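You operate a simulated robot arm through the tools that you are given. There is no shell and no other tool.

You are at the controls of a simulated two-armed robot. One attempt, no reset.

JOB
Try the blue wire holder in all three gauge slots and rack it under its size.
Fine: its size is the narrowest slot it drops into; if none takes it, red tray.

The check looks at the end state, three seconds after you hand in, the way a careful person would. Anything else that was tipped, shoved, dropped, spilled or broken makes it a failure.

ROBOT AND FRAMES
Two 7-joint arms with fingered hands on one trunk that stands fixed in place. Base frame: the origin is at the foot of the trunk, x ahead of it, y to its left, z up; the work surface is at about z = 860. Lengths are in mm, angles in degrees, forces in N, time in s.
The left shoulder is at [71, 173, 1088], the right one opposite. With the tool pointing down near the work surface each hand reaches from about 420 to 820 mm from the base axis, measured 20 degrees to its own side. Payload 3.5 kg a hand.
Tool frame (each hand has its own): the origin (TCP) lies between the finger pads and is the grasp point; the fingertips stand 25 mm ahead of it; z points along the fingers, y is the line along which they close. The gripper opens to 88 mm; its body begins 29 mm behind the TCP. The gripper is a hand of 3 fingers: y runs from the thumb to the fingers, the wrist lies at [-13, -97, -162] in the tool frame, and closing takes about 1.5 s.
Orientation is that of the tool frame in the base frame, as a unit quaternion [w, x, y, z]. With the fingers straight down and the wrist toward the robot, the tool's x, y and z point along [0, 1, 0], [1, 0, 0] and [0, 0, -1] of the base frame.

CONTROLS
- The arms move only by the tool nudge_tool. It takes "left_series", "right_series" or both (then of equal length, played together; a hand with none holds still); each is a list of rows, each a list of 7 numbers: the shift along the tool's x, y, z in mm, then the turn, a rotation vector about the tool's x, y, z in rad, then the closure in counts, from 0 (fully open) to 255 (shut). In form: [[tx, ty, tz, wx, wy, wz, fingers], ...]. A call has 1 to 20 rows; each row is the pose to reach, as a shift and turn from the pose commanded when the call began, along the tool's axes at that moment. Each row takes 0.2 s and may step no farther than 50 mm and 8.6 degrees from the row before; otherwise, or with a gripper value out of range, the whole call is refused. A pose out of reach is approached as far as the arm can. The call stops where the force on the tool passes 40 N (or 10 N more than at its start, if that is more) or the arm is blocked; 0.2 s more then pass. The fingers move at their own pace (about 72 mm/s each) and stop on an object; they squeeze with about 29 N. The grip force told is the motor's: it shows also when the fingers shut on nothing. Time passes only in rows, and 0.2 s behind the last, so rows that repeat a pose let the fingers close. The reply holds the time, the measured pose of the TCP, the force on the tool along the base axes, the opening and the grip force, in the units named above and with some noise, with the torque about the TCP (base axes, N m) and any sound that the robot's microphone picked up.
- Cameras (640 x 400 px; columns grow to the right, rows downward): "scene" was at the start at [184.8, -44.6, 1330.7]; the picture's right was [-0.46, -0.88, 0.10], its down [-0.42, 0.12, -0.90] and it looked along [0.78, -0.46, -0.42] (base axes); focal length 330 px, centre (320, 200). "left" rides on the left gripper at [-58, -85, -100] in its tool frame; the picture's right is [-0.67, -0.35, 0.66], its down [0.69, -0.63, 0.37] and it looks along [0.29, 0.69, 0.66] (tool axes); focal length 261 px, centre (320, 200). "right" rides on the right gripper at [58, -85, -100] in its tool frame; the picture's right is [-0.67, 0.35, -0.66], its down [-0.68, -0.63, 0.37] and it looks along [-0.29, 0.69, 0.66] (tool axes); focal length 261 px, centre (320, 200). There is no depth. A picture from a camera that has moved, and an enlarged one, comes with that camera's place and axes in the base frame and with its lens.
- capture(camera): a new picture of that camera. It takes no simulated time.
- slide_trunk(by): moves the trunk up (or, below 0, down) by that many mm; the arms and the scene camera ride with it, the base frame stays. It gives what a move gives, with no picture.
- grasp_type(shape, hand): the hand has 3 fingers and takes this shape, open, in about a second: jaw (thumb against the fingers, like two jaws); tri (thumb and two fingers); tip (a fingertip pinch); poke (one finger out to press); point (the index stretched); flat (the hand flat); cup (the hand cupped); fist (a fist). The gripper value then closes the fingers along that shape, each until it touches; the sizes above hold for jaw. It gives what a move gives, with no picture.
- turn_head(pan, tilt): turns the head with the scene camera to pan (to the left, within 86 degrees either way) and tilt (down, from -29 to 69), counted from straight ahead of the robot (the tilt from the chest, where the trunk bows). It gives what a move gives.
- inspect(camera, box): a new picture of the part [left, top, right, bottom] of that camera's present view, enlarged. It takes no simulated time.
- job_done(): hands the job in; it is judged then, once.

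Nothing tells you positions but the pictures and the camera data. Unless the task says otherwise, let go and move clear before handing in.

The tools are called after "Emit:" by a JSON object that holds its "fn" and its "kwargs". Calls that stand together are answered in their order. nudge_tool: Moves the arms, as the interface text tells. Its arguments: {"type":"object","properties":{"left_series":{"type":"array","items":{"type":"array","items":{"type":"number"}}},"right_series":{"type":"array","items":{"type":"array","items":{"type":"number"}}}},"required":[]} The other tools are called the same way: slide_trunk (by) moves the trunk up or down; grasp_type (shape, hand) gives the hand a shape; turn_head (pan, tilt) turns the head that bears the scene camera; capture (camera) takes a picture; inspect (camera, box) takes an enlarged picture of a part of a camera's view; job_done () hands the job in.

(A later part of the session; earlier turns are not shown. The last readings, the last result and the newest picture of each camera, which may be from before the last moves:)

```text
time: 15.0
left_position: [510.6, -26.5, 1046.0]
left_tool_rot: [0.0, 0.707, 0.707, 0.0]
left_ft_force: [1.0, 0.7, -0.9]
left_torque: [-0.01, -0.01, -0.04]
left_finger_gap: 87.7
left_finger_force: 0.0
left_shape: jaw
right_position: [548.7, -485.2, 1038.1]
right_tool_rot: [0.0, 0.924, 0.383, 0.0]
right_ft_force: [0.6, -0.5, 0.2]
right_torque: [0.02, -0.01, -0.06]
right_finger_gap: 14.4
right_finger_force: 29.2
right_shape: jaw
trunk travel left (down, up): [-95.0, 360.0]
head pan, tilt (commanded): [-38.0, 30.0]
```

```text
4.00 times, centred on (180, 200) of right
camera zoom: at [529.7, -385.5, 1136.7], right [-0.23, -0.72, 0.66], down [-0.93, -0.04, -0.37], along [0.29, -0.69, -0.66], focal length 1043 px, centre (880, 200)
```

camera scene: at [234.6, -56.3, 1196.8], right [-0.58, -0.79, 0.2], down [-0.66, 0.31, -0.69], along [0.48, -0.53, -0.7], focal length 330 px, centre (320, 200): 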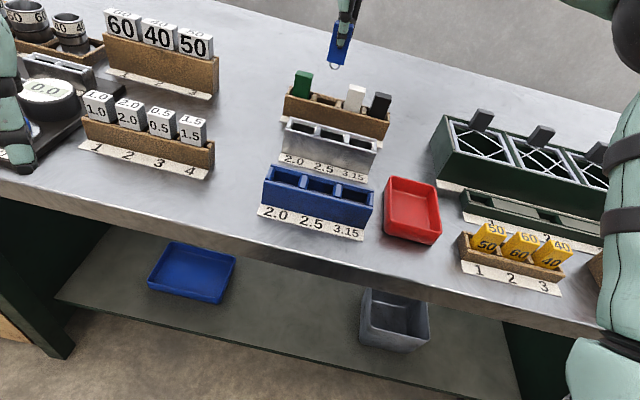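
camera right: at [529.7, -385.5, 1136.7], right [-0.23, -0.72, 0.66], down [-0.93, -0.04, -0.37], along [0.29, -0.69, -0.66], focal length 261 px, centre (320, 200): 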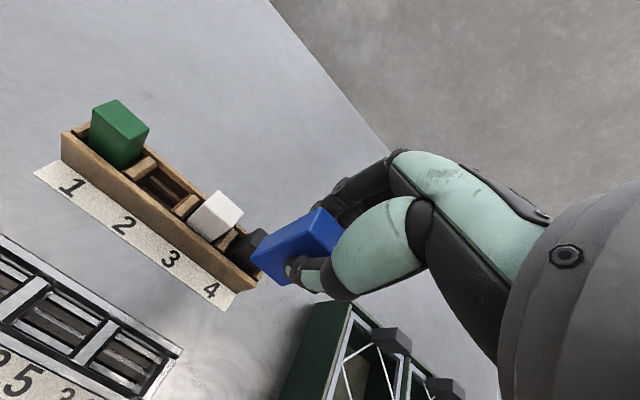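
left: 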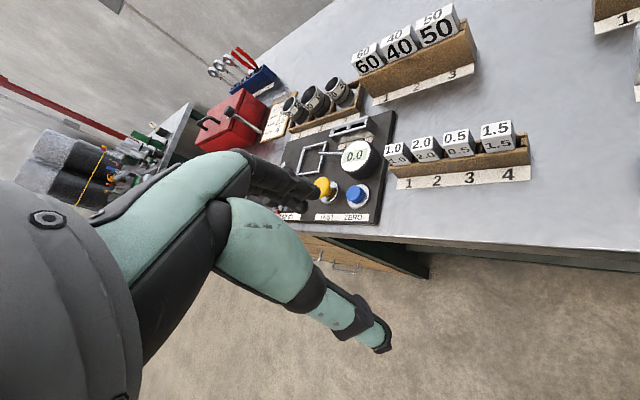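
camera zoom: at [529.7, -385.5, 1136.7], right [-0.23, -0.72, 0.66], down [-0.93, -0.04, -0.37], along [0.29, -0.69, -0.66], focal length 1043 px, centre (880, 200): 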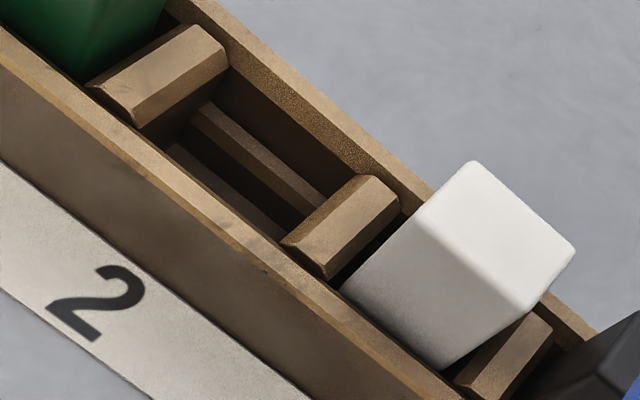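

The layout is clear now. Two ledge rails at z≈882 carry the block, and two jaws between them leave a slit of about 2–3 mm for the wire loop. I'll look closely at the loop to gauge its thickness and check how upright it is.

Emit:
{"fn": "capture", "kwargs": {"camera": "scene"}}

Emit:
{"fn": "inspect", "kwargs": {"camera": "scene", "box": [330, 40, 400, 90]}}

```text
taken
camera scene: at [234.2, -56.1, 1196.9], right [-0.58, -0.79, 0.2], down [-0.66, 0.31, -0.69], along [0.48, -0.53, -0.7], focal length 330 px, centre (320, 200)
```

scene: 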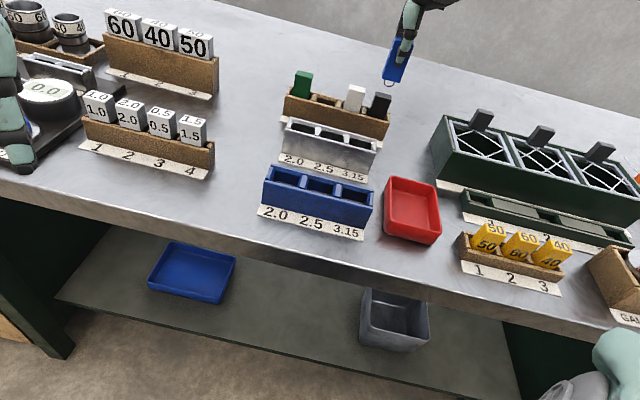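

```text
8.00 times, centred on (365, 65) of scene
camera zoom: at [234.2, -56.1, 1196.9], right [-0.58, -0.79, 0.2], down [-0.66, 0.31, -0.69], along [0.48, -0.53, -0.7], focal length 2642 px, centre (-40, 1280)
```

zoom: 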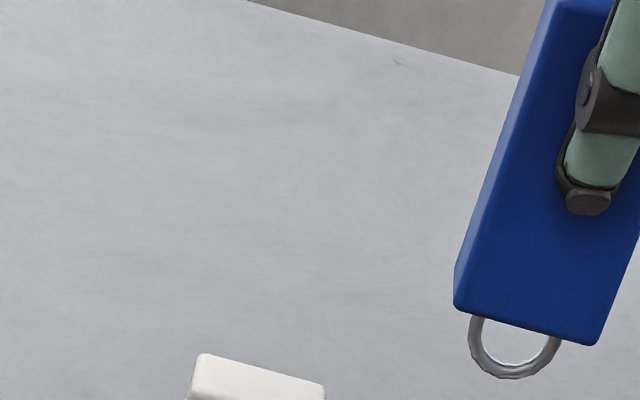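

Emit:
{"fn": "inspect", "kwargs": {"camera": "scene", "box": [380, 74, 404, 89]}}

```text
16.00 times, centred on (392, 82) of scene
camera zoom: at [234.2, -56.1, 1196.9], right [-0.58, -0.79, 0.2], down [-0.66, 0.31, -0.69], along [0.48, -0.53, -0.7], focal length 5284 px, centre (-832, 2096)
```

zoom: 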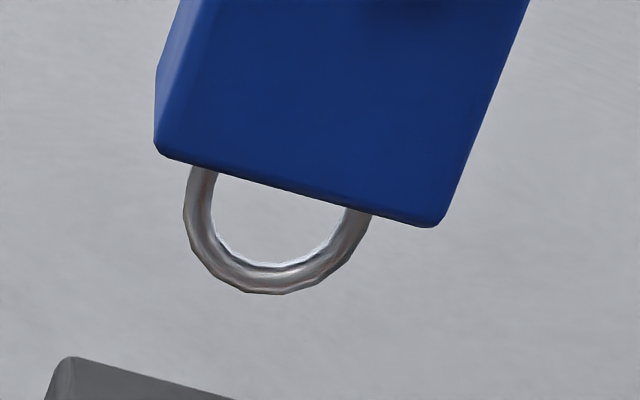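

Emit:
{"fn": "inspect", "kwargs": {"camera": "scene", "box": [383, 79, 391, 84]}}

Emit:
{"fn": "inspect", "kwargs": {"camera": "scene", "box": [386, 82, 394, 87]}}

```text
16.00 times, centred on (387, 82) of scene
camera zoom: at [234.2, -56.1, 1196.9], right [-0.58, -0.79, 0.2], down [-0.66, 0.31, -0.69], along [0.48, -0.53, -0.7], focal length 5284 px, centre (-752, 2096)
```

zoom: 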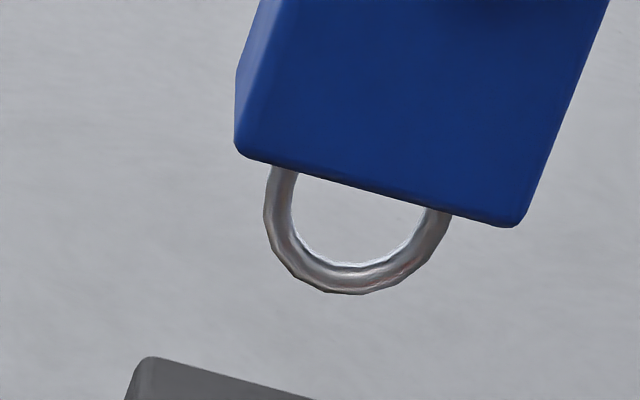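

```text
16.00 times, centred on (390, 84) of scene
camera zoom: at [234.2, -56.1, 1196.9], right [-0.58, -0.79, 0.2], down [-0.66, 0.31, -0.69], along [0.48, -0.53, -0.7], focal length 5284 px, centre (-800, 2048)
```

zoom: 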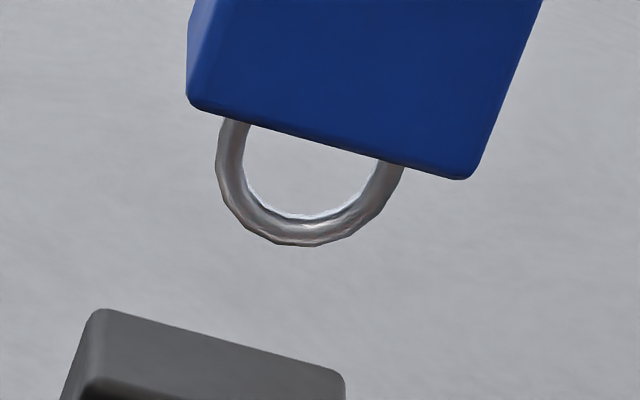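

The wire is about 2.5–2.7 mm thick, so only a real trial will settle the size. I'll start with the widest slot, 3.15, to calibrate alignment, hovering with the loop just inside the gauge mouth.

Emit:
{"fn": "nudge_tool", "kwargs": {"right_series": [[4, -16, 0, 0, 0, 0, 255], [8, -32, 0, 0, 0, 0, 255], [12, -48, 0, 0, 0, 0, 255], [16, -64, 0, 0, 0, 0, 255], [20.5, -78.4, 0, 0, 0, 0, 255], [20.5, -78.4, 25, 0, 0, 0, 255], [20.5, -78.4, 50, 0, 0, 0, 255], [20.5, -78.4, 66, 0, 0, 0, 255], [20.5, -78.4, 66, 0, 0, 0, 255]]}}

Emit:
{"fn": "capture", "kwargs": {"camera": "right"}}

Emit:
{"fn": "capture", "kwargs": {"camera": "scene"}}

```text
time: 17.0
left_position: [510.9, -27.0, 1046.2]
left_tool_rot: [-0.001, 0.707, 0.707, 0.0]
left_ft_force: [0.1, 1.1, 0.1]
left_torque: [-0.01, 0.01, 0.0]
left_finger_gap: 87.9
left_finger_force: 0.1
left_shape: jaw
right_position: [508.2, -417.5, 970.8]
right_tool_rot: [-0.001, 0.924, 0.383, 0.0]
right_ft_force: [-0.1, -0.3, -1.2]
right_torque: [-0.01, -0.02, -0.01]
right_finger_gap: 14.6
right_finger_force: 28.6
right_shape: jaw
trunk travel left (down, up): [-95.0, 360.0]
head pan, tilt (commanded): [-38.0, 30.0]
```

```text
taken
camera right: at [488.6, -316.8, 1069.9], right [-0.23, -0.72, 0.66], down [-0.93, -0.04, -0.37], along [0.29, -0.69, -0.66], focal length 261 px, centre (320, 200)
```

right: 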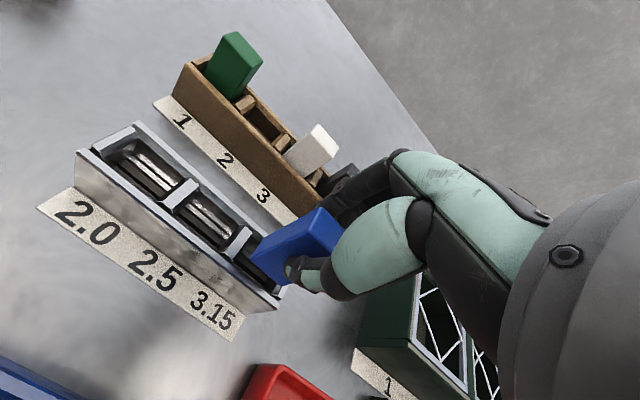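

```text
taken
camera scene: at [234.3, -56.3, 1196.9], right [-0.58, -0.79, 0.2], down [-0.66, 0.31, -0.69], along [0.48, -0.53, -0.7], focal length 330 px, centre (320, 200)
```

scene: 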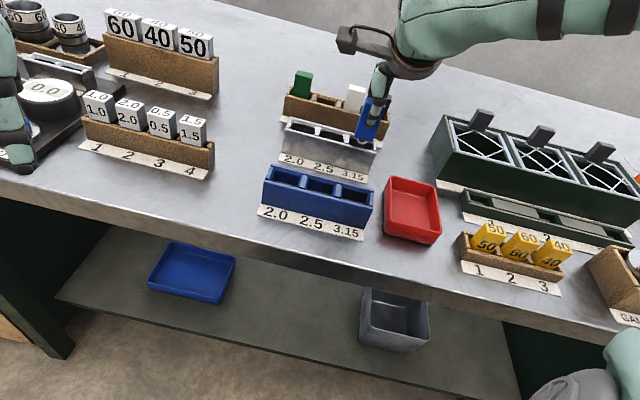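

Emit:
{"fn": "inspect", "kwargs": {"camera": "right", "box": [200, 200, 320, 320]}}

Emit:
{"fn": "inspect", "kwargs": {"camera": "scene", "box": [335, 80, 415, 170]}}

```text
3.33 times, centred on (260, 260) of right
camera zoom: at [488.6, -316.8, 1069.9], right [-0.23, -0.72, 0.66], down [-0.93, -0.04, -0.37], along [0.29, -0.69, -0.66], focal length 869 px, centre (520, 0)
```

zoom: 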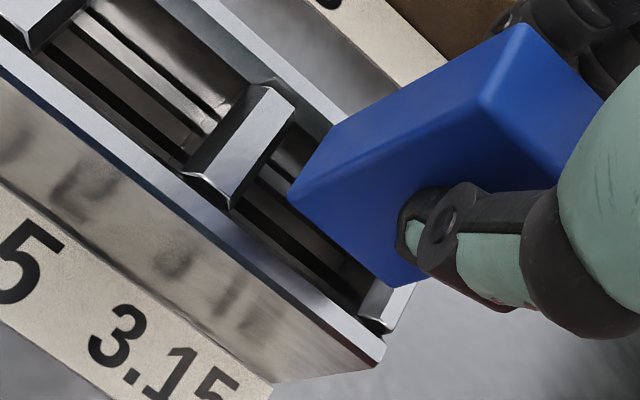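

```text
4.44 times, centred on (375, 125) of scene
camera zoom: at [234.3, -56.3, 1196.9], right [-0.58, -0.79, 0.2], down [-0.66, 0.31, -0.69], along [0.48, -0.53, -0.7], focal length 1468 px, centre (76, 533)
```

zoom: 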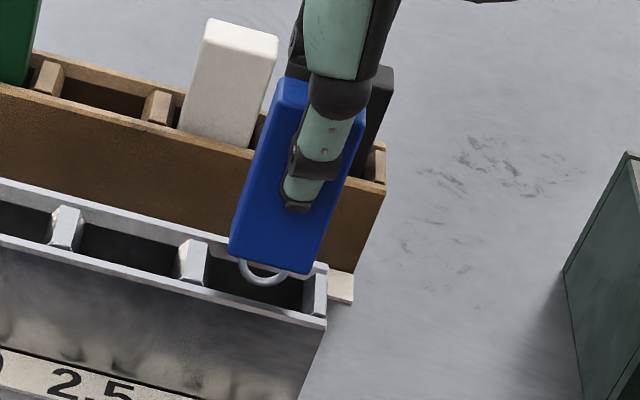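

The loop hovers centred over the 3.15 slot along the row. I'll zoom in more to compare the block with the slit across the row.

Emit:
{"fn": "inspect", "kwargs": {"camera": "right", "box": [225, 225, 285, 285]}}

Emit:
{"fn": "inspect", "kwargs": {"camera": "right", "box": [170, 180, 250, 260]}}

```text
6.67 times, centred on (255, 255) of right
camera zoom: at [488.6, -316.8, 1069.9], right [-0.23, -0.72, 0.66], down [-0.93, -0.04, -0.37], along [0.29, -0.69, -0.66], focal length 1738 px, centre (753, -167)
```

zoom: 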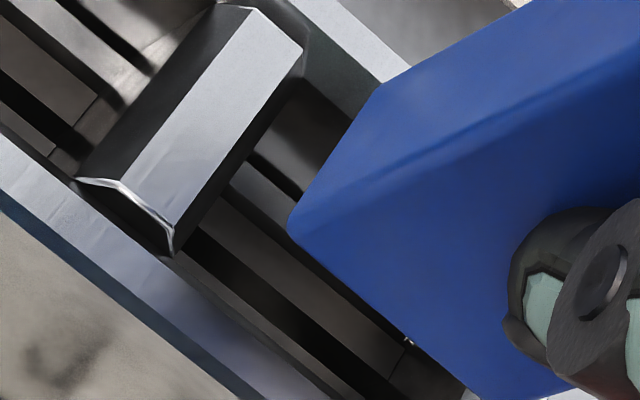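

```text
5.00 times, centred on (210, 220) of right
camera zoom: at [488.6, -316.8, 1069.9], right [-0.23, -0.72, 0.66], down [-0.93, -0.04, -0.37], along [0.29, -0.69, -0.66], focal length 1303 px, centre (870, 100)
```

zoom: 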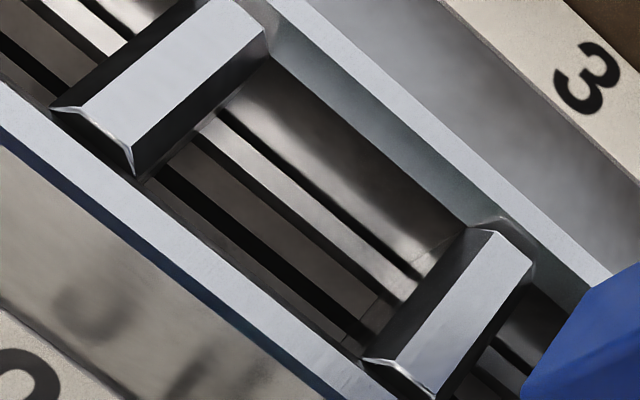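

Emit:
{"fn": "inspect", "kwargs": {"camera": "right", "box": [190, 205, 220, 225]}}

Emit:
{"fn": "inspect", "kwargs": {"camera": "right", "box": [240, 248, 270, 268]}}

Emit:
{"fn": "inspect", "kwargs": {"camera": "right", "box": [245, 268, 295, 304]}}

```text
16.00 times, centred on (205, 215) of right
camera zoom: at [488.6, -316.8, 1069.9], right [-0.23, -0.72, 0.66], down [-0.93, -0.04, -0.37], along [0.29, -0.69, -0.66], focal length 4170 px, centre (2160, -40)
```

zoom: 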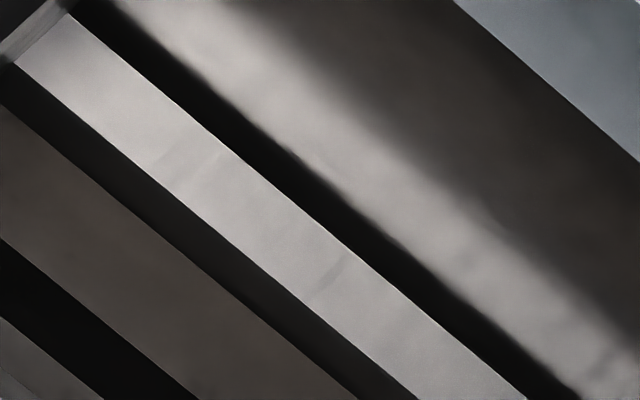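

```text
16.00 times, centred on (255, 258) of right
camera zoom: at [488.6, -316.8, 1069.9], right [-0.23, -0.72, 0.66], down [-0.93, -0.04, -0.37], along [0.29, -0.69, -0.66], focal length 4170 px, centre (1360, -728)
```

zoom: 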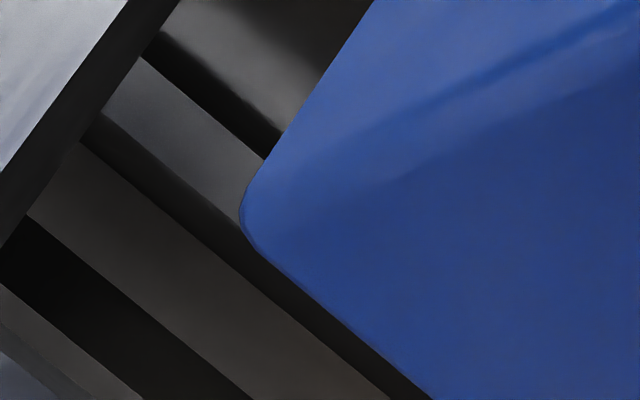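

```text
11.11 times, centred on (270, 286) of right
camera zoom: at [488.6, -316.8, 1069.9], right [-0.23, -0.72, 0.66], down [-0.93, -0.04, -0.37], along [0.29, -0.69, -0.66], focal length 2896 px, centre (876, -756)
```

zoom: 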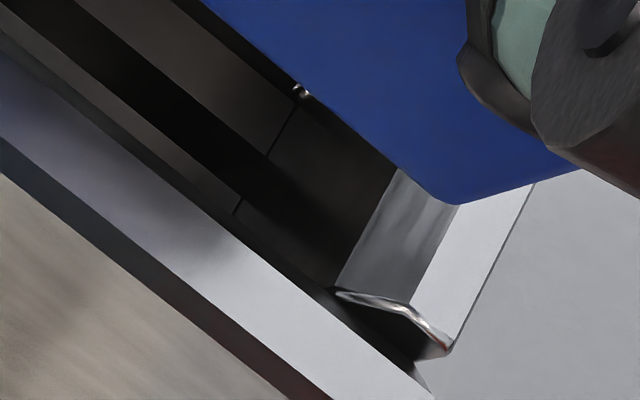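

The zoom detail is good. I'll lower the block so its bottom is level with the gauge top. Then I can compare the block's faces with the gauge walls at the same depth, without perspective ambiguity.

Emit:
{"fn": "nudge_tool", "kwargs": {"right_series": [[0, 0, 6, 0, 0, 0, 255], [0, 0, 12, 0, 0, 0, 255], [0, 0, 12, 0, 0, 0, 255]]}}

Emit:
{"fn": "inspect", "kwargs": {"camera": "right", "box": [220, 190, 330, 310]}}

Emit:
{"fn": "inspect", "kwargs": {"camera": "scene", "box": [335, 80, 415, 170]}}

```text
time: 17.8
left_position: [509.0, -28.3, 1045.3]
left_tool_rot: [0.0, 0.707, 0.707, 0.0]
left_ft_force: [-0.4, 0.2, -0.9]
left_torque: [0.02, -0.01, -0.02]
left_finger_gap: 87.6
left_finger_force: 0.1
left_shape: jaw
right_position: [508.6, -417.4, 959.5]
right_tool_rot: [0.0, 0.924, 0.383, 0.0]
right_ft_force: [-0.2, 0.7, -0.5]
right_torque: [0.03, 0.01, 0.03]
right_finger_gap: 14.7
right_finger_force: 28.5
right_shape: jaw
trunk travel left (down, up): [-95.0, 360.0]
head pan, tilt (commanded): [-38.0, 30.0]
```

```text
3.33 times, centred on (275, 250) of right
camera zoom: at [489.2, -317.1, 1058.5], right [-0.23, -0.72, 0.66], down [-0.93, -0.04, -0.37], along [0.29, -0.69, -0.66], focal length 869 px, centre (470, 33)
```

zoom: 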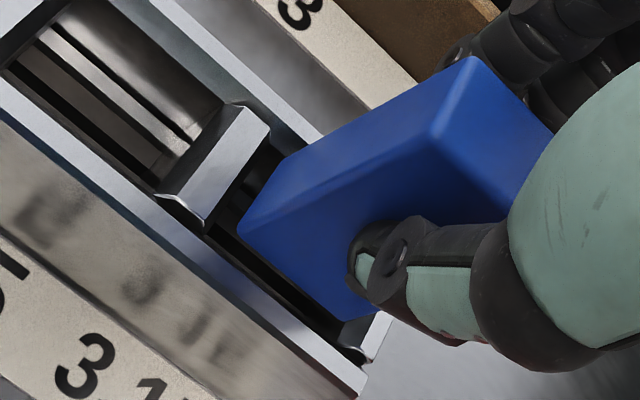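

```text
4.44 times, centred on (375, 125) of scene
camera zoom: at [234.3, -56.3, 1196.9], right [-0.58, -0.79, 0.2], down [-0.66, 0.31, -0.69], along [0.48, -0.53, -0.7], focal length 1468 px, centre (76, 533)
```

zoom: 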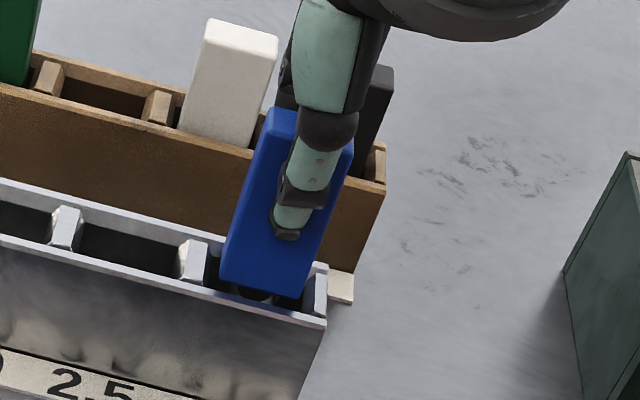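

Emit:
{"fn": "inspect", "kwargs": {"camera": "right", "box": [225, 225, 285, 285]}}

Emit:
{"fn": "inspect", "kwargs": {"camera": "right", "box": [225, 190, 285, 240]}}

Emit:
{"fn": "inspect", "kwargs": {"camera": "right", "box": [180, 205, 250, 265]}}

```text
6.67 times, centred on (255, 255) of right
camera zoom: at [489.2, -317.1, 1058.5], right [-0.23, -0.72, 0.66], down [-0.93, -0.04, -0.37], along [0.29, -0.69, -0.66], focal length 1738 px, centre (753, -167)
```

zoom: 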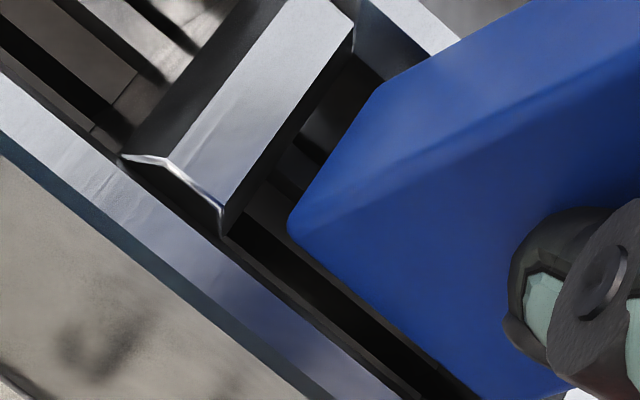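

```text
8.00 times, centred on (255, 215) of right
camera zoom: at [489.2, -317.1, 1058.5], right [-0.23, -0.72, 0.66], down [-0.93, -0.04, -0.37], along [0.29, -0.69, -0.66], focal length 2085 px, centre (840, 80)
```

zoom: 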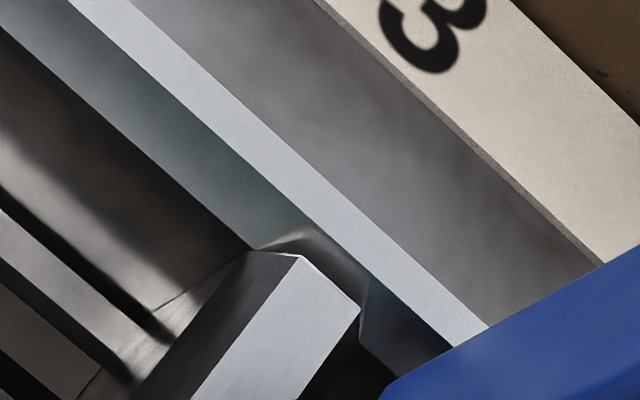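

```text
6.67 times, centred on (215, 235) of right
camera zoom: at [489.2, -317.1, 1058.5], right [-0.23, -0.72, 0.66], down [-0.93, -0.04, -0.37], along [0.29, -0.69, -0.66], focal length 1738 px, centre (1020, -33)
```

zoom: 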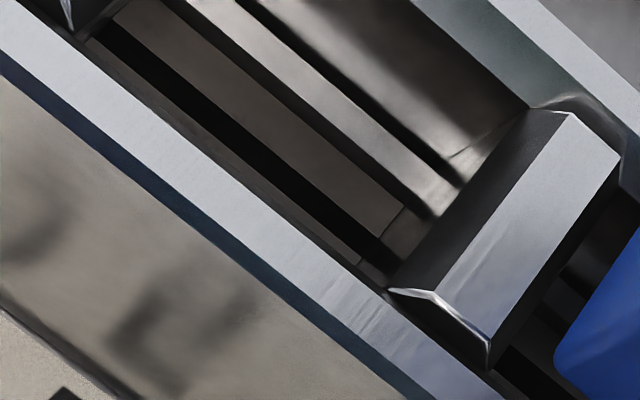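

At equal depth the gauge centre is about 86.3 and the block centre about 85.4 in the camera frame, so I need roughly +0.6–0.9 mm across the row. I'll make that shift and lower gently toward the jaws, watching the force.

Emit:
{"fn": "nudge_tool", "kwargs": {"right_series": [[0, 0.7, 0, 0, 0, 0, 255], [0, 0.7, 5, 0, 0, 0, 255], [0, 0.7, 10, 0, 0, 0, 255], [0, 0.7, 12, 0, 0, 0, 255], [0, 0.7, 13, 0, 0, 0, 255], [0, 0.7, 14, 0, 0, 0, 255], [0, 0.7, 15, 0, 0, 0, 255], [0, 0.7, 16, 0, 0, 0, 255], [0, 0.7, 16, 0, 0, 0, 255]]}}

```text
time: 19.8
left_position: [509.7, -25.9, 1044.5]
left_tool_rot: [0.0, 0.707, 0.707, 0.001]
left_ft_force: [0.6, 0.8, 0.7]
left_torque: [-0.01, -0.02, 0.02]
left_finger_gap: 87.8
left_finger_force: 0.2
left_shape: jaw
right_position: [508.4, -416.9, 942.9]
right_tool_rot: [0.0, 0.924, 0.383, -0.001]
right_ft_force: [1.1, 0.3, -1.3]
right_torque: [-0.02, 0.01, -0.01]
right_finger_gap: 14.7
right_finger_force: 29.4
right_shape: jaw
trunk travel left (down, up): [-95.0, 360.0]
head pan, tilt (commanded): [-38.0, 30.0]
```

No contact yet at TCP z≈943. I'll keep going down in 1 mm steps.

Emit:
{"fn": "nudge_tool", "kwargs": {"right_series": [[0, 0, 1, 0, 0, 0, 255], [0, 0, 2, 0, 0, 0, 255], [0, 0, 2, 0, 0, 0, 255]]}}

Emit:
{"fn": "inspect", "kwargs": {"camera": "scene", "box": [335, 80, 415, 170]}}

Emit:
{"fn": "inspect", "kwargs": {"camera": "right", "box": [220, 190, 330, 310]}}

```text
time: 20.6
left_position: [510.7, -26.9, 1044.7]
left_tool_rot: [0.0, 0.708, 0.706, 0.0]
left_ft_force: [-0.5, -1.4, -0.8]
left_torque: [0.0, 0.0, -0.01]
left_finger_gap: 87.7
left_finger_force: 0.0
left_shape: jaw
right_position: [507.9, -416.8, 942.4]
right_tool_rot: [0.0, 0.924, 0.383, 0.0]
right_ft_force: [0.0, -0.7, 0.0]
right_torque: [0.0, -0.01, 0.0]
right_finger_gap: 14.8
right_finger_force: 29.0
right_shape: jaw
trunk travel left (down, up): [-95.0, 360.0]
head pan, tilt (commanded): [-38.0, 30.0]
```

```text
4.44 times, centred on (375, 125) of scene
camera zoom: at [234.4, -56.3, 1196.9], right [-0.58, -0.79, 0.2], down [-0.66, 0.31, -0.69], along [0.48, -0.53, -0.7], focal length 1468 px, centre (76, 533)
```

zoom: 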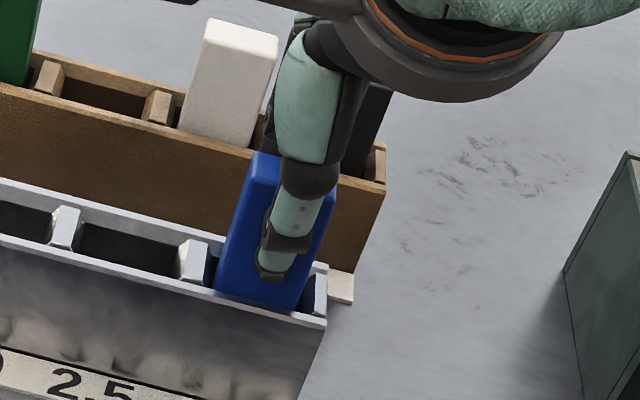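

```text
3.33 times, centred on (275, 250) of right
camera zoom: at [488.7, -316.6, 1041.3], right [-0.23, -0.72, 0.66], down [-0.93, -0.04, -0.36], along [0.29, -0.69, -0.66], focal length 869 px, centre (470, 33)
```

zoom: 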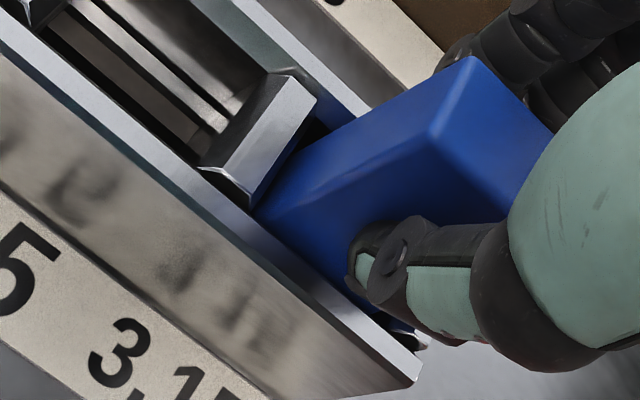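

Emit:
{"fn": "nudge_tool", "kwargs": {"right_series": [[0, 0, 1, 0, 0, 0, 255], [0, 0, 2, 0, 0, 0, 255], [0, 0, 2, 0, 0, 0, 255]]}}

```text
time: 21.4
left_position: [509.9, -27.0, 1045.6]
left_tool_rot: [0.0, 0.708, 0.707, 0.0]
left_ft_force: [0.8, 0.3, 0.4]
left_torque: [-0.02, 0.04, -0.01]
left_finger_gap: 87.6
left_finger_force: 0.0
left_shape: jaw
right_position: [507.4, -417.2, 940.0]
right_tool_rot: [0.0, 0.924, 0.382, 0.0]
right_ft_force: [-0.8, -0.3, -0.7]
right_torque: [0.01, 0.0, -0.01]
right_finger_gap: 14.9
right_finger_force: 28.9
right_shape: jaw
trunk travel left (down, up): [-95.0, 360.0]
head pan, tilt (commanded): [-38.0, 30.0]
```

Still free at about 939. I'll continue.

Emit:
{"fn": "nudge_tool", "kwargs": {"right_series": [[0, 0, 1, 0, 0, 0, 255], [0, 0, 2, 0, 0, 0, 255], [0, 0, 2, 0, 0, 0, 255]]}}

Emit:
{"fn": "inspect", "kwargs": {"camera": "scene", "box": [335, 80, 415, 170]}}

```text
time: 22.2
left_position: [510.0, -26.7, 1045.4]
left_tool_rot: [0.0, 0.707, 0.707, 0.0]
left_ft_force: [-0.1, -0.6, -0.8]
left_torque: [0.02, 0.02, -0.02]
left_finger_gap: 87.6
left_finger_force: 0.2
left_shape: jaw
right_position: [506.4, -418.2, 935.7]
right_tool_rot: [0.001, 0.924, 0.383, 0.0]
right_ft_force: [-0.5, -0.8, -0.8]
right_torque: [0.03, -0.03, 0.0]
right_finger_gap: 14.6
right_finger_force: 29.2
right_shape: jaw
trunk travel left (down, up): [-95.0, 360.0]
head pan, tilt (commanded): [-38.0, 30.0]
```

```text
4.44 times, centred on (375, 125) of scene
camera zoom: at [234.4, -56.3, 1196.9], right [-0.58, -0.79, 0.2], down [-0.66, 0.31, -0.69], along [0.48, -0.53, -0.7], focal length 1468 px, centre (76, 533)
```

zoom: 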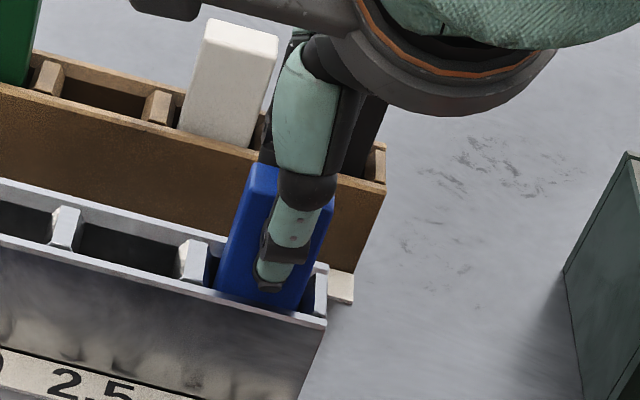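

Emit:
{"fn": "nudge_tool", "kwargs": {"right_series": [[0, 0, 1, 0, 0, 0, 255], [0, 0, 2, 0, 0, 0, 255], [0, 0, 2, 0, 0, 0, 255]]}}

Emit:
{"fn": "inspect", "kwargs": {"camera": "right", "box": [220, 190, 330, 310]}}

```text
time: 23.0
left_position: [510.3, -26.8, 1044.8]
left_tool_rot: [0.0, 0.707, 0.707, 0.001]
left_ft_force: [-0.5, 0.0, 1.2]
left_torque: [-0.01, -0.01, 0.02]
left_finger_gap: 88.1
left_finger_force: 0.0
left_shape: jaw
right_position: [507.4, -418.0, 935.9]
right_tool_rot: [0.001, 0.924, 0.383, 0.0]
right_ft_force: [0.7, 0.1, 0.1]
right_torque: [0.02, 0.01, -0.01]
right_finger_gap: 14.6
right_finger_force: 28.7
right_shape: jaw
trunk travel left (down, up): [-95.0, 360.0]
head pan, tilt (commanded): [-38.0, 30.0]
```

```text
3.33 times, centred on (275, 250) of right
camera zoom: at [488.6, -317.6, 1034.7], right [-0.23, -0.72, 0.66], down [-0.93, -0.04, -0.37], along [0.29, -0.69, -0.66], focal length 869 px, centre (470, 33)
```

zoom: 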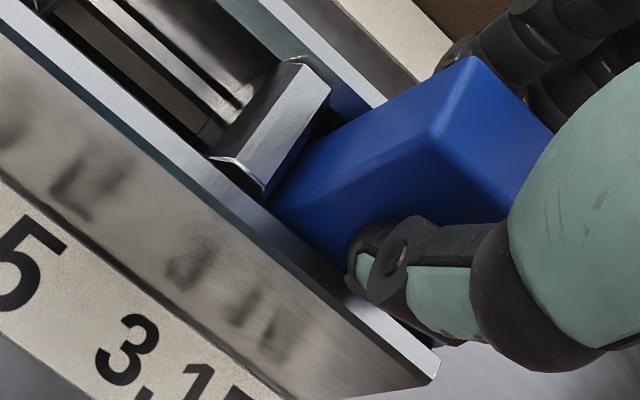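

Emit:
{"fn": "nudge_tool", "kwargs": {"right_series": [[0, 0, 1, 0, 0, 0, 255], [0, 0, 1, 0, 0, 0, 255]]}}

```text
time: 23.6
left_position: [510.6, -27.4, 1044.3]
left_tool_rot: [0.0, 0.707, 0.707, 0.0]
left_ft_force: [-1.3, -0.4, 0.5]
left_torque: [0.01, -0.02, 0.03]
left_finger_gap: 87.8
left_finger_force: 0.1
left_shape: jaw
right_position: [507.8, -417.2, 933.5]
right_tool_rot: [0.0, 0.924, 0.382, 0.0]
right_ft_force: [0.7, 0.1, -0.7]
right_torque: [-0.02, 0.01, -0.01]
right_finger_gap: 14.6
right_finger_force: 29.4
right_shape: jaw
trunk travel left (down, up): [-95.0, 360.0]
head pan, tilt (commanded): [-38.0, 30.0]
```

Emit:
{"fn": "nudge_tool", "kwargs": {"right_series": [[0, 0, 0.5, 0, 0, 0, 255], [0, 0, 1, 0, 0, 0, 255], [0, 0, 1, 0, 0, 0, 255]]}}

Emit:
{"fn": "capture", "kwargs": {"camera": "scene"}}

Emit:
{"fn": "inspect", "kwargs": {"camera": "scene", "box": [335, 80, 415, 170]}}

```text
time: 24.4
left_position: [511.0, -27.4, 1045.4]
left_tool_rot: [0.0, 0.707, 0.707, 0.0]
left_ft_force: [-0.1, 0.2, 0.1]
left_torque: [0.0, -0.02, -0.01]
left_finger_gap: 87.5
left_finger_force: 0.0
left_shape: jaw
right_position: [506.9, -418.0, 933.1]
right_tool_rot: [0.001, 0.924, 0.383, 0.0]
right_ft_force: [0.5, -0.1, -0.1]
right_torque: [-0.02, 0.05, 0.0]
right_finger_gap: 14.6
right_finger_force: 28.8
right_shape: jaw
trunk travel left (down, up): [-95.0, 360.0]
head pan, tilt (commanded): [-38.0, 30.0]
```

```text
taken
camera scene: at [234.4, -56.3, 1196.9], right [-0.58, -0.79, 0.2], down [-0.66, 0.31, -0.69], along [0.48, -0.53, -0.7], focal length 330 px, centre (320, 200)
```

scene: 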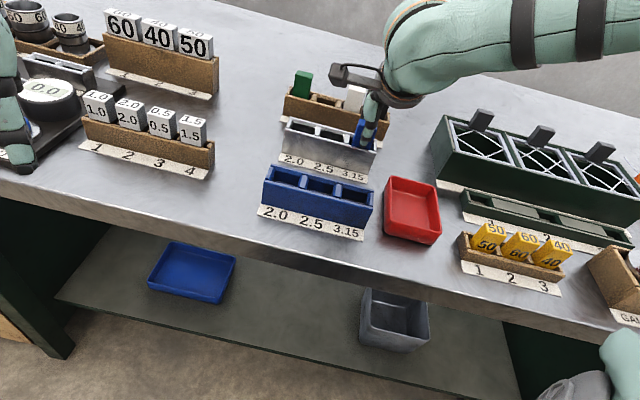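

```text
4.44 times, centred on (375, 125) of scene
camera zoom: at [234.4, -56.3, 1196.9], right [-0.58, -0.79, 0.2], down [-0.66, 0.31, -0.69], along [0.48, -0.53, -0.7], focal length 1468 px, centre (76, 533)
```

zoom: 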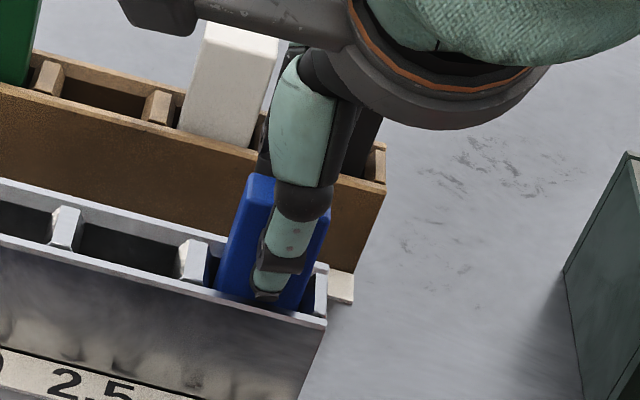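

Emit:
{"fn": "nudge_tool", "kwargs": {"right_series": [[0, 0, 0.5, 0, 0, 0, 255], [0, 0, 1, 0, 0, 0, 255], [0, 0, 1, 0, 0, 0, 255]]}}

Emit:
{"fn": "capture", "kwargs": {"camera": "right"}}

```text
time: 25.2
left_position: [510.1, -26.6, 1044.9]
left_tool_rot: [0.0, 0.707, 0.707, -0.001]
left_ft_force: [-0.1, 0.3, 0.0]
left_torque: [-0.01, 0.0, -0.02]
left_finger_gap: 87.8
left_finger_force: 0.1
left_shape: jaw
right_position: [506.8, -417.2, 932.2]
right_tool_rot: [0.0, 0.924, 0.383, -0.001]
right_ft_force: [0.2, -0.6, -0.7]
right_torque: [-0.04, -0.02, -0.03]
right_finger_gap: 14.7
right_finger_force: 29.1
right_shape: jaw
trunk travel left (down, up): [-95.0, 360.0]
head pan, tilt (commanded): [-38.0, 30.0]
```

```text
taken
camera right: at [487.8, -317.2, 1032.2], right [-0.23, -0.72, 0.66], down [-0.93, -0.04, -0.37], along [0.29, -0.69, -0.66], focal length 261 px, centre (320, 200)
```

right: 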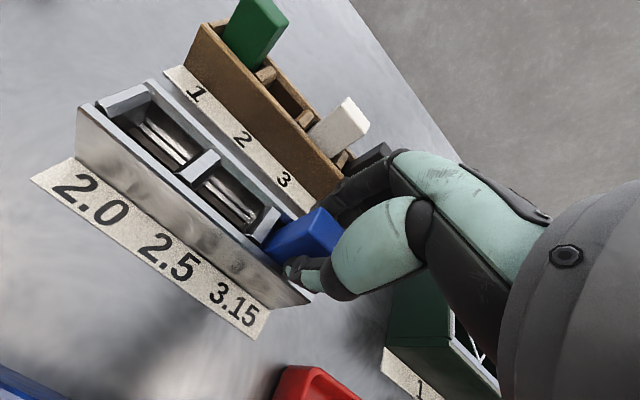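

Emit:
{"fn": "nudge_tool", "kwargs": {"right_series": [[0, 0, 0.5, 0, 0, 0, 255], [0, 0, 1, 0, 0, 0, 255], [0, 0, 1, 0, 0, 0, 255]]}}

Emit:
{"fn": "inspect", "kwargs": {"camera": "scene", "box": [335, 100, 395, 170]}}

Emit:
{"fn": "inspect", "kwargs": {"camera": "right", "box": [220, 190, 330, 310]}}

```text
time: 26.0
left_position: [510.0, -26.1, 1046.4]
left_tool_rot: [0.001, 0.708, 0.707, 0.0]
left_ft_force: [0.1, -0.2, 0.3]
left_torque: [0.01, 0.03, 0.02]
left_finger_gap: 88.0
left_finger_force: 0.1
left_shape: jaw
right_position: [508.2, -417.6, 931.6]
right_tool_rot: [-0.001, 0.924, 0.383, 0.0]
right_ft_force: [-0.3, 0.0, 2.7]
right_torque: [0.03, -0.04, -0.01]
right_finger_gap: 14.4
right_finger_force: 28.8
right_shape: jaw
trunk travel left (down, up): [-95.0, 360.0]
head pan, tilt (commanded): [-38.0, 30.0]
```

```text
5.71 times, centred on (365, 135) of scene
camera zoom: at [234.1, -55.9, 1197.0], right [-0.58, -0.79, 0.2], down [-0.66, 0.31, -0.69], along [0.48, -0.53, -0.7], focal length 1887 px, centre (63, 571)
```

zoom: 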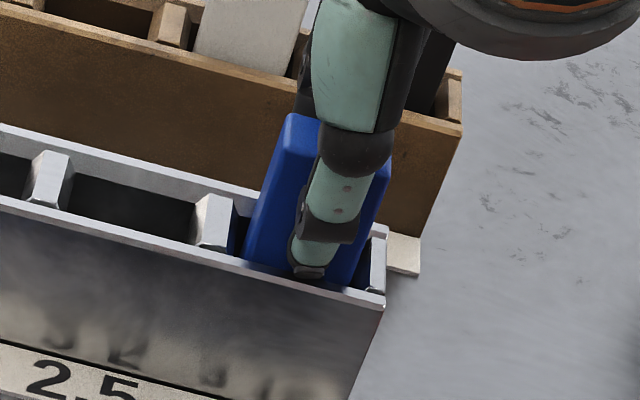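

```text
3.33 times, centred on (275, 250) of right
camera zoom: at [487.7, -317.2, 1031.6], right [-0.23, -0.72, 0.66], down [-0.93, -0.04, -0.37], along [0.29, -0.69, -0.66], focal length 869 px, centre (470, 33)
```

zoom: 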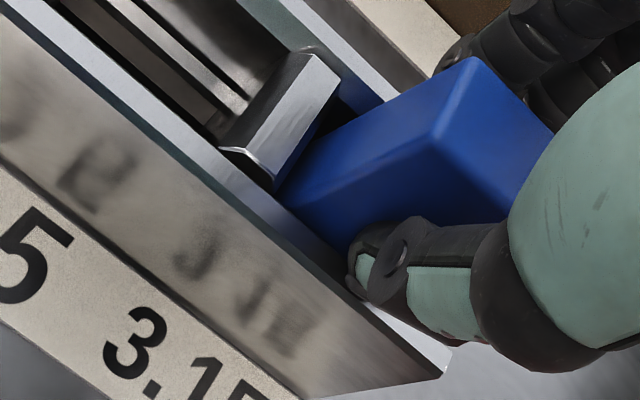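

At TCP z≈931.6 I feel a light 2.7 N contact: the block is seated on the rails and the loop went through the 3.15 slit freely. I'll raise it back level with the gauge top and compare the block's yaw with the gauge's, since the tighter slots need careful alignment.

Emit:
{"fn": "nudge_tool", "kwargs": {"right_series": [[0, 0, -5, 0, 0, 0, 255], [0, 0, -12, 0, 0, 0, 255], [0, 0, -20, 0, 0, 0, 255], [0, 0, -27, 0, 0, 0, 255], [0, 0, -27, 0, 0, 0, 255]]}}

Emit:
{"fn": "inspect", "kwargs": {"camera": "right", "box": [245, 240, 285, 266]}}

Emit:
{"fn": "inspect", "kwargs": {"camera": "right", "box": [265, 262, 305, 288]}}

Emit:
{"fn": "inspect", "kwargs": {"camera": "right", "box": [210, 240, 250, 266]}}

```text
time: 27.2
left_position: [510.5, -26.8, 1045.7]
left_tool_rot: [-0.001, 0.707, 0.707, -0.001]
left_ft_force: [0.3, -0.2, 0.3]
left_torque: [0.03, 0.0, 0.03]
left_finger_gap: 87.8
left_finger_force: 0.1
left_shape: jaw
right_position: [506.3, -416.1, 959.5]
right_tool_rot: [0.0, 0.924, 0.382, 0.0]
right_ft_force: [0.2, 0.7, -0.7]
right_torque: [-0.05, -0.04, 0.02]
right_finger_gap: 14.7
right_finger_force: 28.8
right_shape: jaw
trunk travel left (down, up): [-95.0, 360.0]
head pan, tilt (commanded): [-38.0, 30.0]
```

```text
15.38 times, centred on (265, 253) of right
camera zoom: at [488.5, -316.9, 1058.6], right [-0.23, -0.72, 0.66], down [-0.93, -0.04, -0.37], along [0.29, -0.69, -0.66], focal length 4010 px, centre (1166, -615)
```

zoom: 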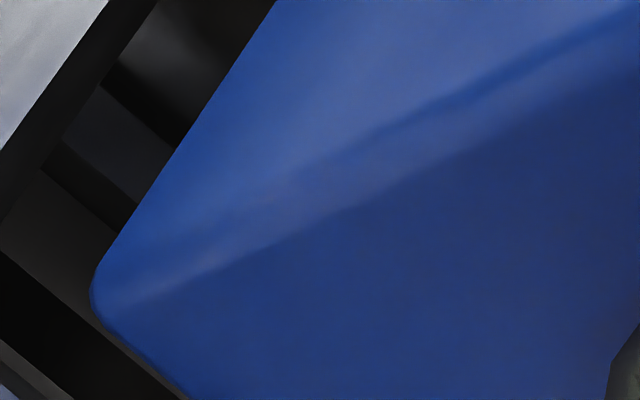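

```text
15.38 times, centred on (285, 275) of right
camera zoom: at [488.5, -316.9, 1058.6], right [-0.23, -0.72, 0.66], down [-0.93, -0.04, -0.37], along [0.29, -0.69, -0.66], focal length 4010 px, centre (858, -954)
```

zoom: 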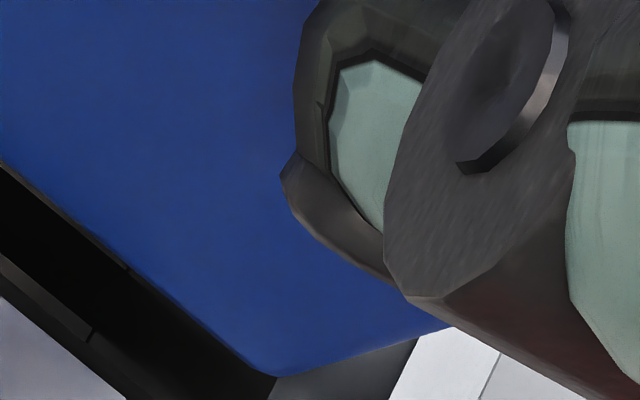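

```text
15.38 times, centred on (230, 253) of right
camera zoom: at [488.5, -316.9, 1058.6], right [-0.23, -0.72, 0.66], down [-0.93, -0.04, -0.37], along [0.29, -0.69, -0.66], focal length 4010 px, centre (1705, -615)
```

zoom: 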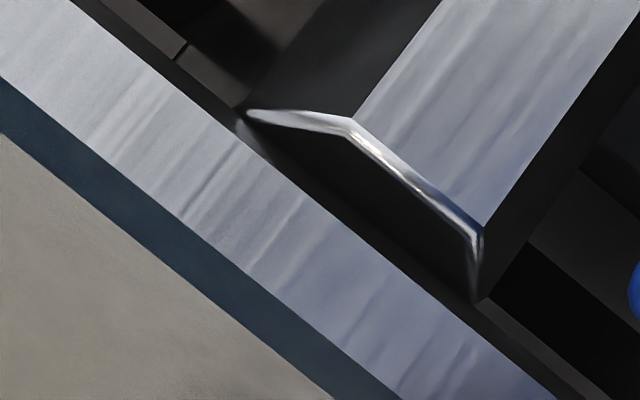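

Emit:
{"fn": "inspect", "kwargs": {"camera": "right", "box": [235, 195, 275, 221]}}

Emit:
{"fn": "inspect", "kwargs": {"camera": "right", "box": [255, 220, 295, 246]}}

Emit:
{"fn": "inspect", "kwargs": {"camera": "right", "box": [195, 205, 235, 231]}}

```text
15.38 times, centred on (255, 208) of right
camera zoom: at [488.5, -316.9, 1058.6], right [-0.23, -0.72, 0.66], down [-0.93, -0.04, -0.37], along [0.29, -0.69, -0.66], focal length 4010 px, centre (1320, 77)
```

zoom: 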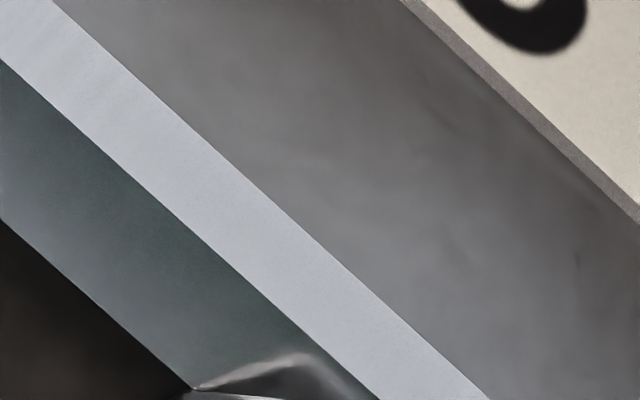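

```text
15.38 times, centred on (275, 233) of right
camera zoom: at [488.5, -316.9, 1058.6], right [-0.23, -0.72, 0.66], down [-0.93, -0.04, -0.37], along [0.29, -0.69, -0.66], focal length 4010 px, centre (1012, -308)
```

zoom: 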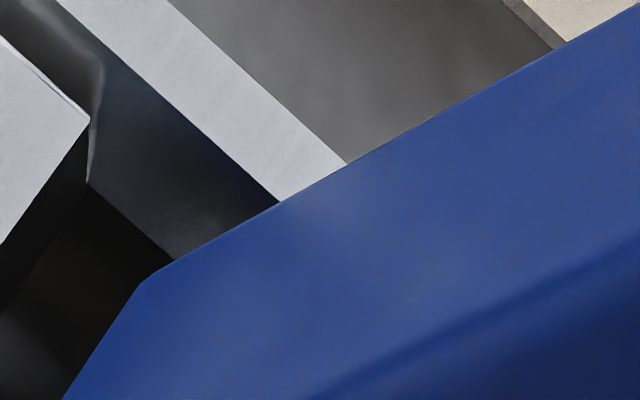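

```text
15.38 times, centred on (215, 218) of right
camera zoom: at [488.5, -316.9, 1058.6], right [-0.23, -0.72, 0.66], down [-0.93, -0.04, -0.37], along [0.29, -0.69, -0.66], focal length 4010 px, centre (1935, -77)
```

zoom: 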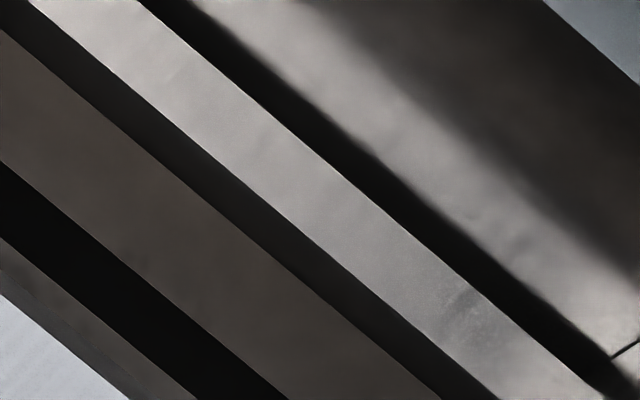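

The block and gauge are parallel to within about 0.3°. The loop passed the jaw level and the block came to rest on the rails, so 3.15 accepts it. Next is the 2.5 slot: I'll raise, shift 47 mm along the row, and go back down to just above the jaws.

Emit:
{"fn": "nudge_tool", "kwargs": {"right_series": [[0, 0, -12, 0, 0, 0, 255], [0, 0, -24, 0, 0, 0, 255], [16, 0, -24, 0, 0, 0, 255], [32, 0, -24, 0, 0, 0, 255], [47, 0.1, -24, 0, 0, 0, 255], [47, 0.1, -24, 0, 0, 0, 255], [47, 0.1, -12, 0, 0, 0, 255], [47, 0.1, 0, 0, 0, 0, 255], [47, 0.1, 0, 0, 0, 0, 255]]}}

Emit:
{"fn": "inspect", "kwargs": {"camera": "right", "box": [220, 190, 330, 310]}}

Emit:
{"fn": "inspect", "kwargs": {"camera": "scene", "box": [305, 80, 385, 170]}}

```text
time: 29.2
left_position: [510.2, -26.6, 1044.9]
left_tool_rot: [0.0, 0.707, 0.708, 0.0]
left_ft_force: [-0.8, 0.8, 0.0]
left_torque: [0.01, 0.01, -0.04]
left_finger_gap: 87.9
left_finger_force: 0.1
left_shape: jaw
right_position: [541.6, -384.5, 957.6]
right_tool_rot: [0.0, 0.924, 0.382, 0.0]
right_ft_force: [-0.4, -0.7, -1.0]
right_torque: [0.02, 0.01, -0.04]
right_finger_gap: 14.6
right_finger_force: 29.1
right_shape: jaw
trunk travel left (down, up): [-95.0, 360.0]
head pan, tilt (commanded): [-38.0, 30.0]
```

```text
3.33 times, centred on (275, 250) of right
camera zoom: at [522.1, -284.6, 1057.7], right [-0.23, -0.72, 0.66], down [-0.93, -0.04, -0.37], along [0.29, -0.69, -0.66], focal length 869 px, centre (470, 33)
```

zoom: 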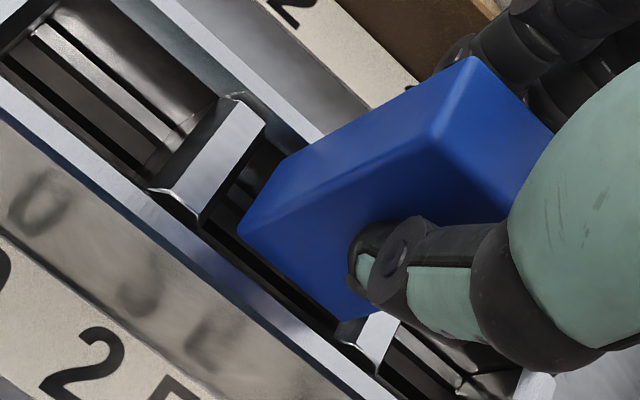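

```text
4.44 times, centred on (345, 125) of scene
camera zoom: at [234.2, -56.2, 1196.9], right [-0.58, -0.79, 0.2], down [-0.66, 0.31, -0.69], along [0.48, -0.53, -0.7], focal length 1468 px, centre (209, 533)
```

zoom: 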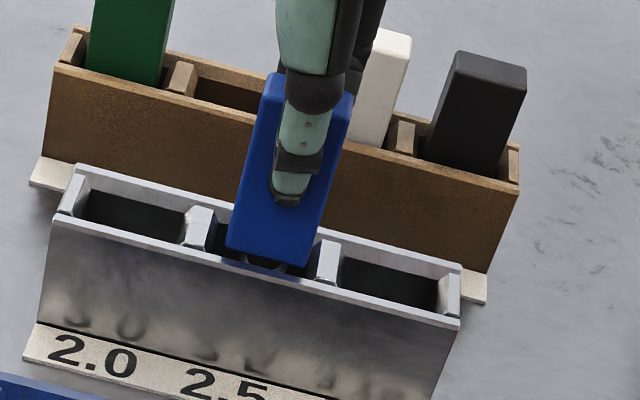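

The loop is above the 2.5 slot, well centred along the row. I'll check the cross-row position against the gauge walls, as before.

Emit:
{"fn": "inspect", "kwargs": {"camera": "right", "box": [210, 240, 250, 266]}}

Emit:
{"fn": "inspect", "kwargs": {"camera": "right", "box": [235, 195, 275, 221]}}

Emit:
{"fn": "inspect", "kwargs": {"camera": "right", "box": [195, 205, 235, 231]}}

```text
15.38 times, centred on (230, 253) of right
camera zoom: at [522.1, -284.6, 1057.7], right [-0.23, -0.72, 0.66], down [-0.93, -0.04, -0.37], along [0.29, -0.69, -0.66], focal length 4010 px, centre (1705, -615)
```

zoom: 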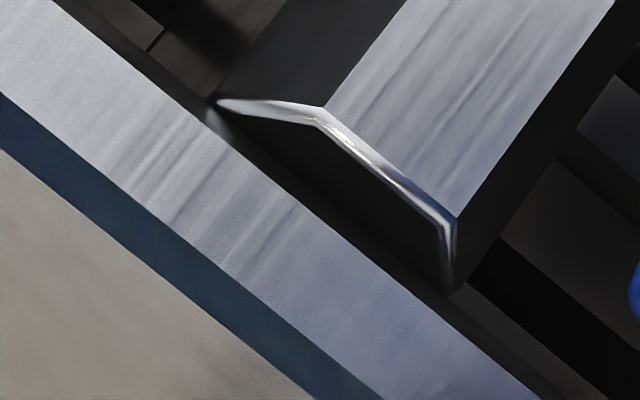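

```text
15.38 times, centred on (255, 208) of right
camera zoom: at [522.1, -284.6, 1057.7], right [-0.23, -0.72, 0.66], down [-0.93, -0.04, -0.37], along [0.29, -0.69, -0.66], focal length 4010 px, centre (1320, 77)
```

zoom: 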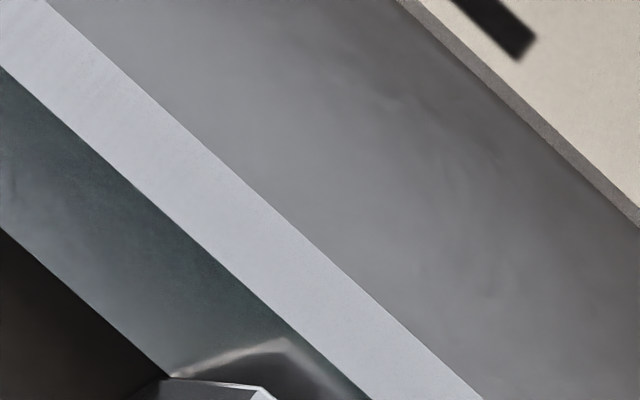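

```text
15.38 times, centred on (215, 218) of right
camera zoom: at [522.1, -284.6, 1057.7], right [-0.23, -0.72, 0.66], down [-0.93, -0.04, -0.37], along [0.29, -0.69, -0.66], focal length 4010 px, centre (1935, -77)
```

zoom: 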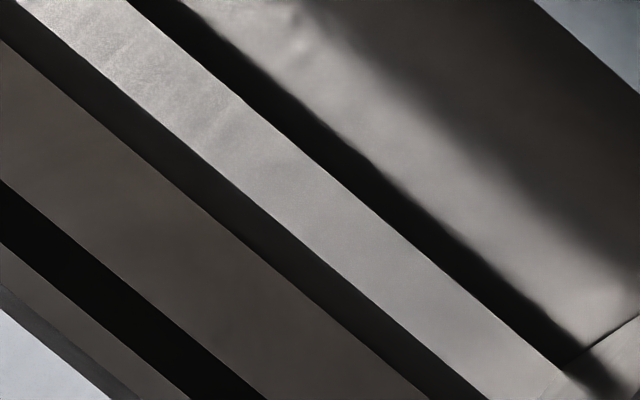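

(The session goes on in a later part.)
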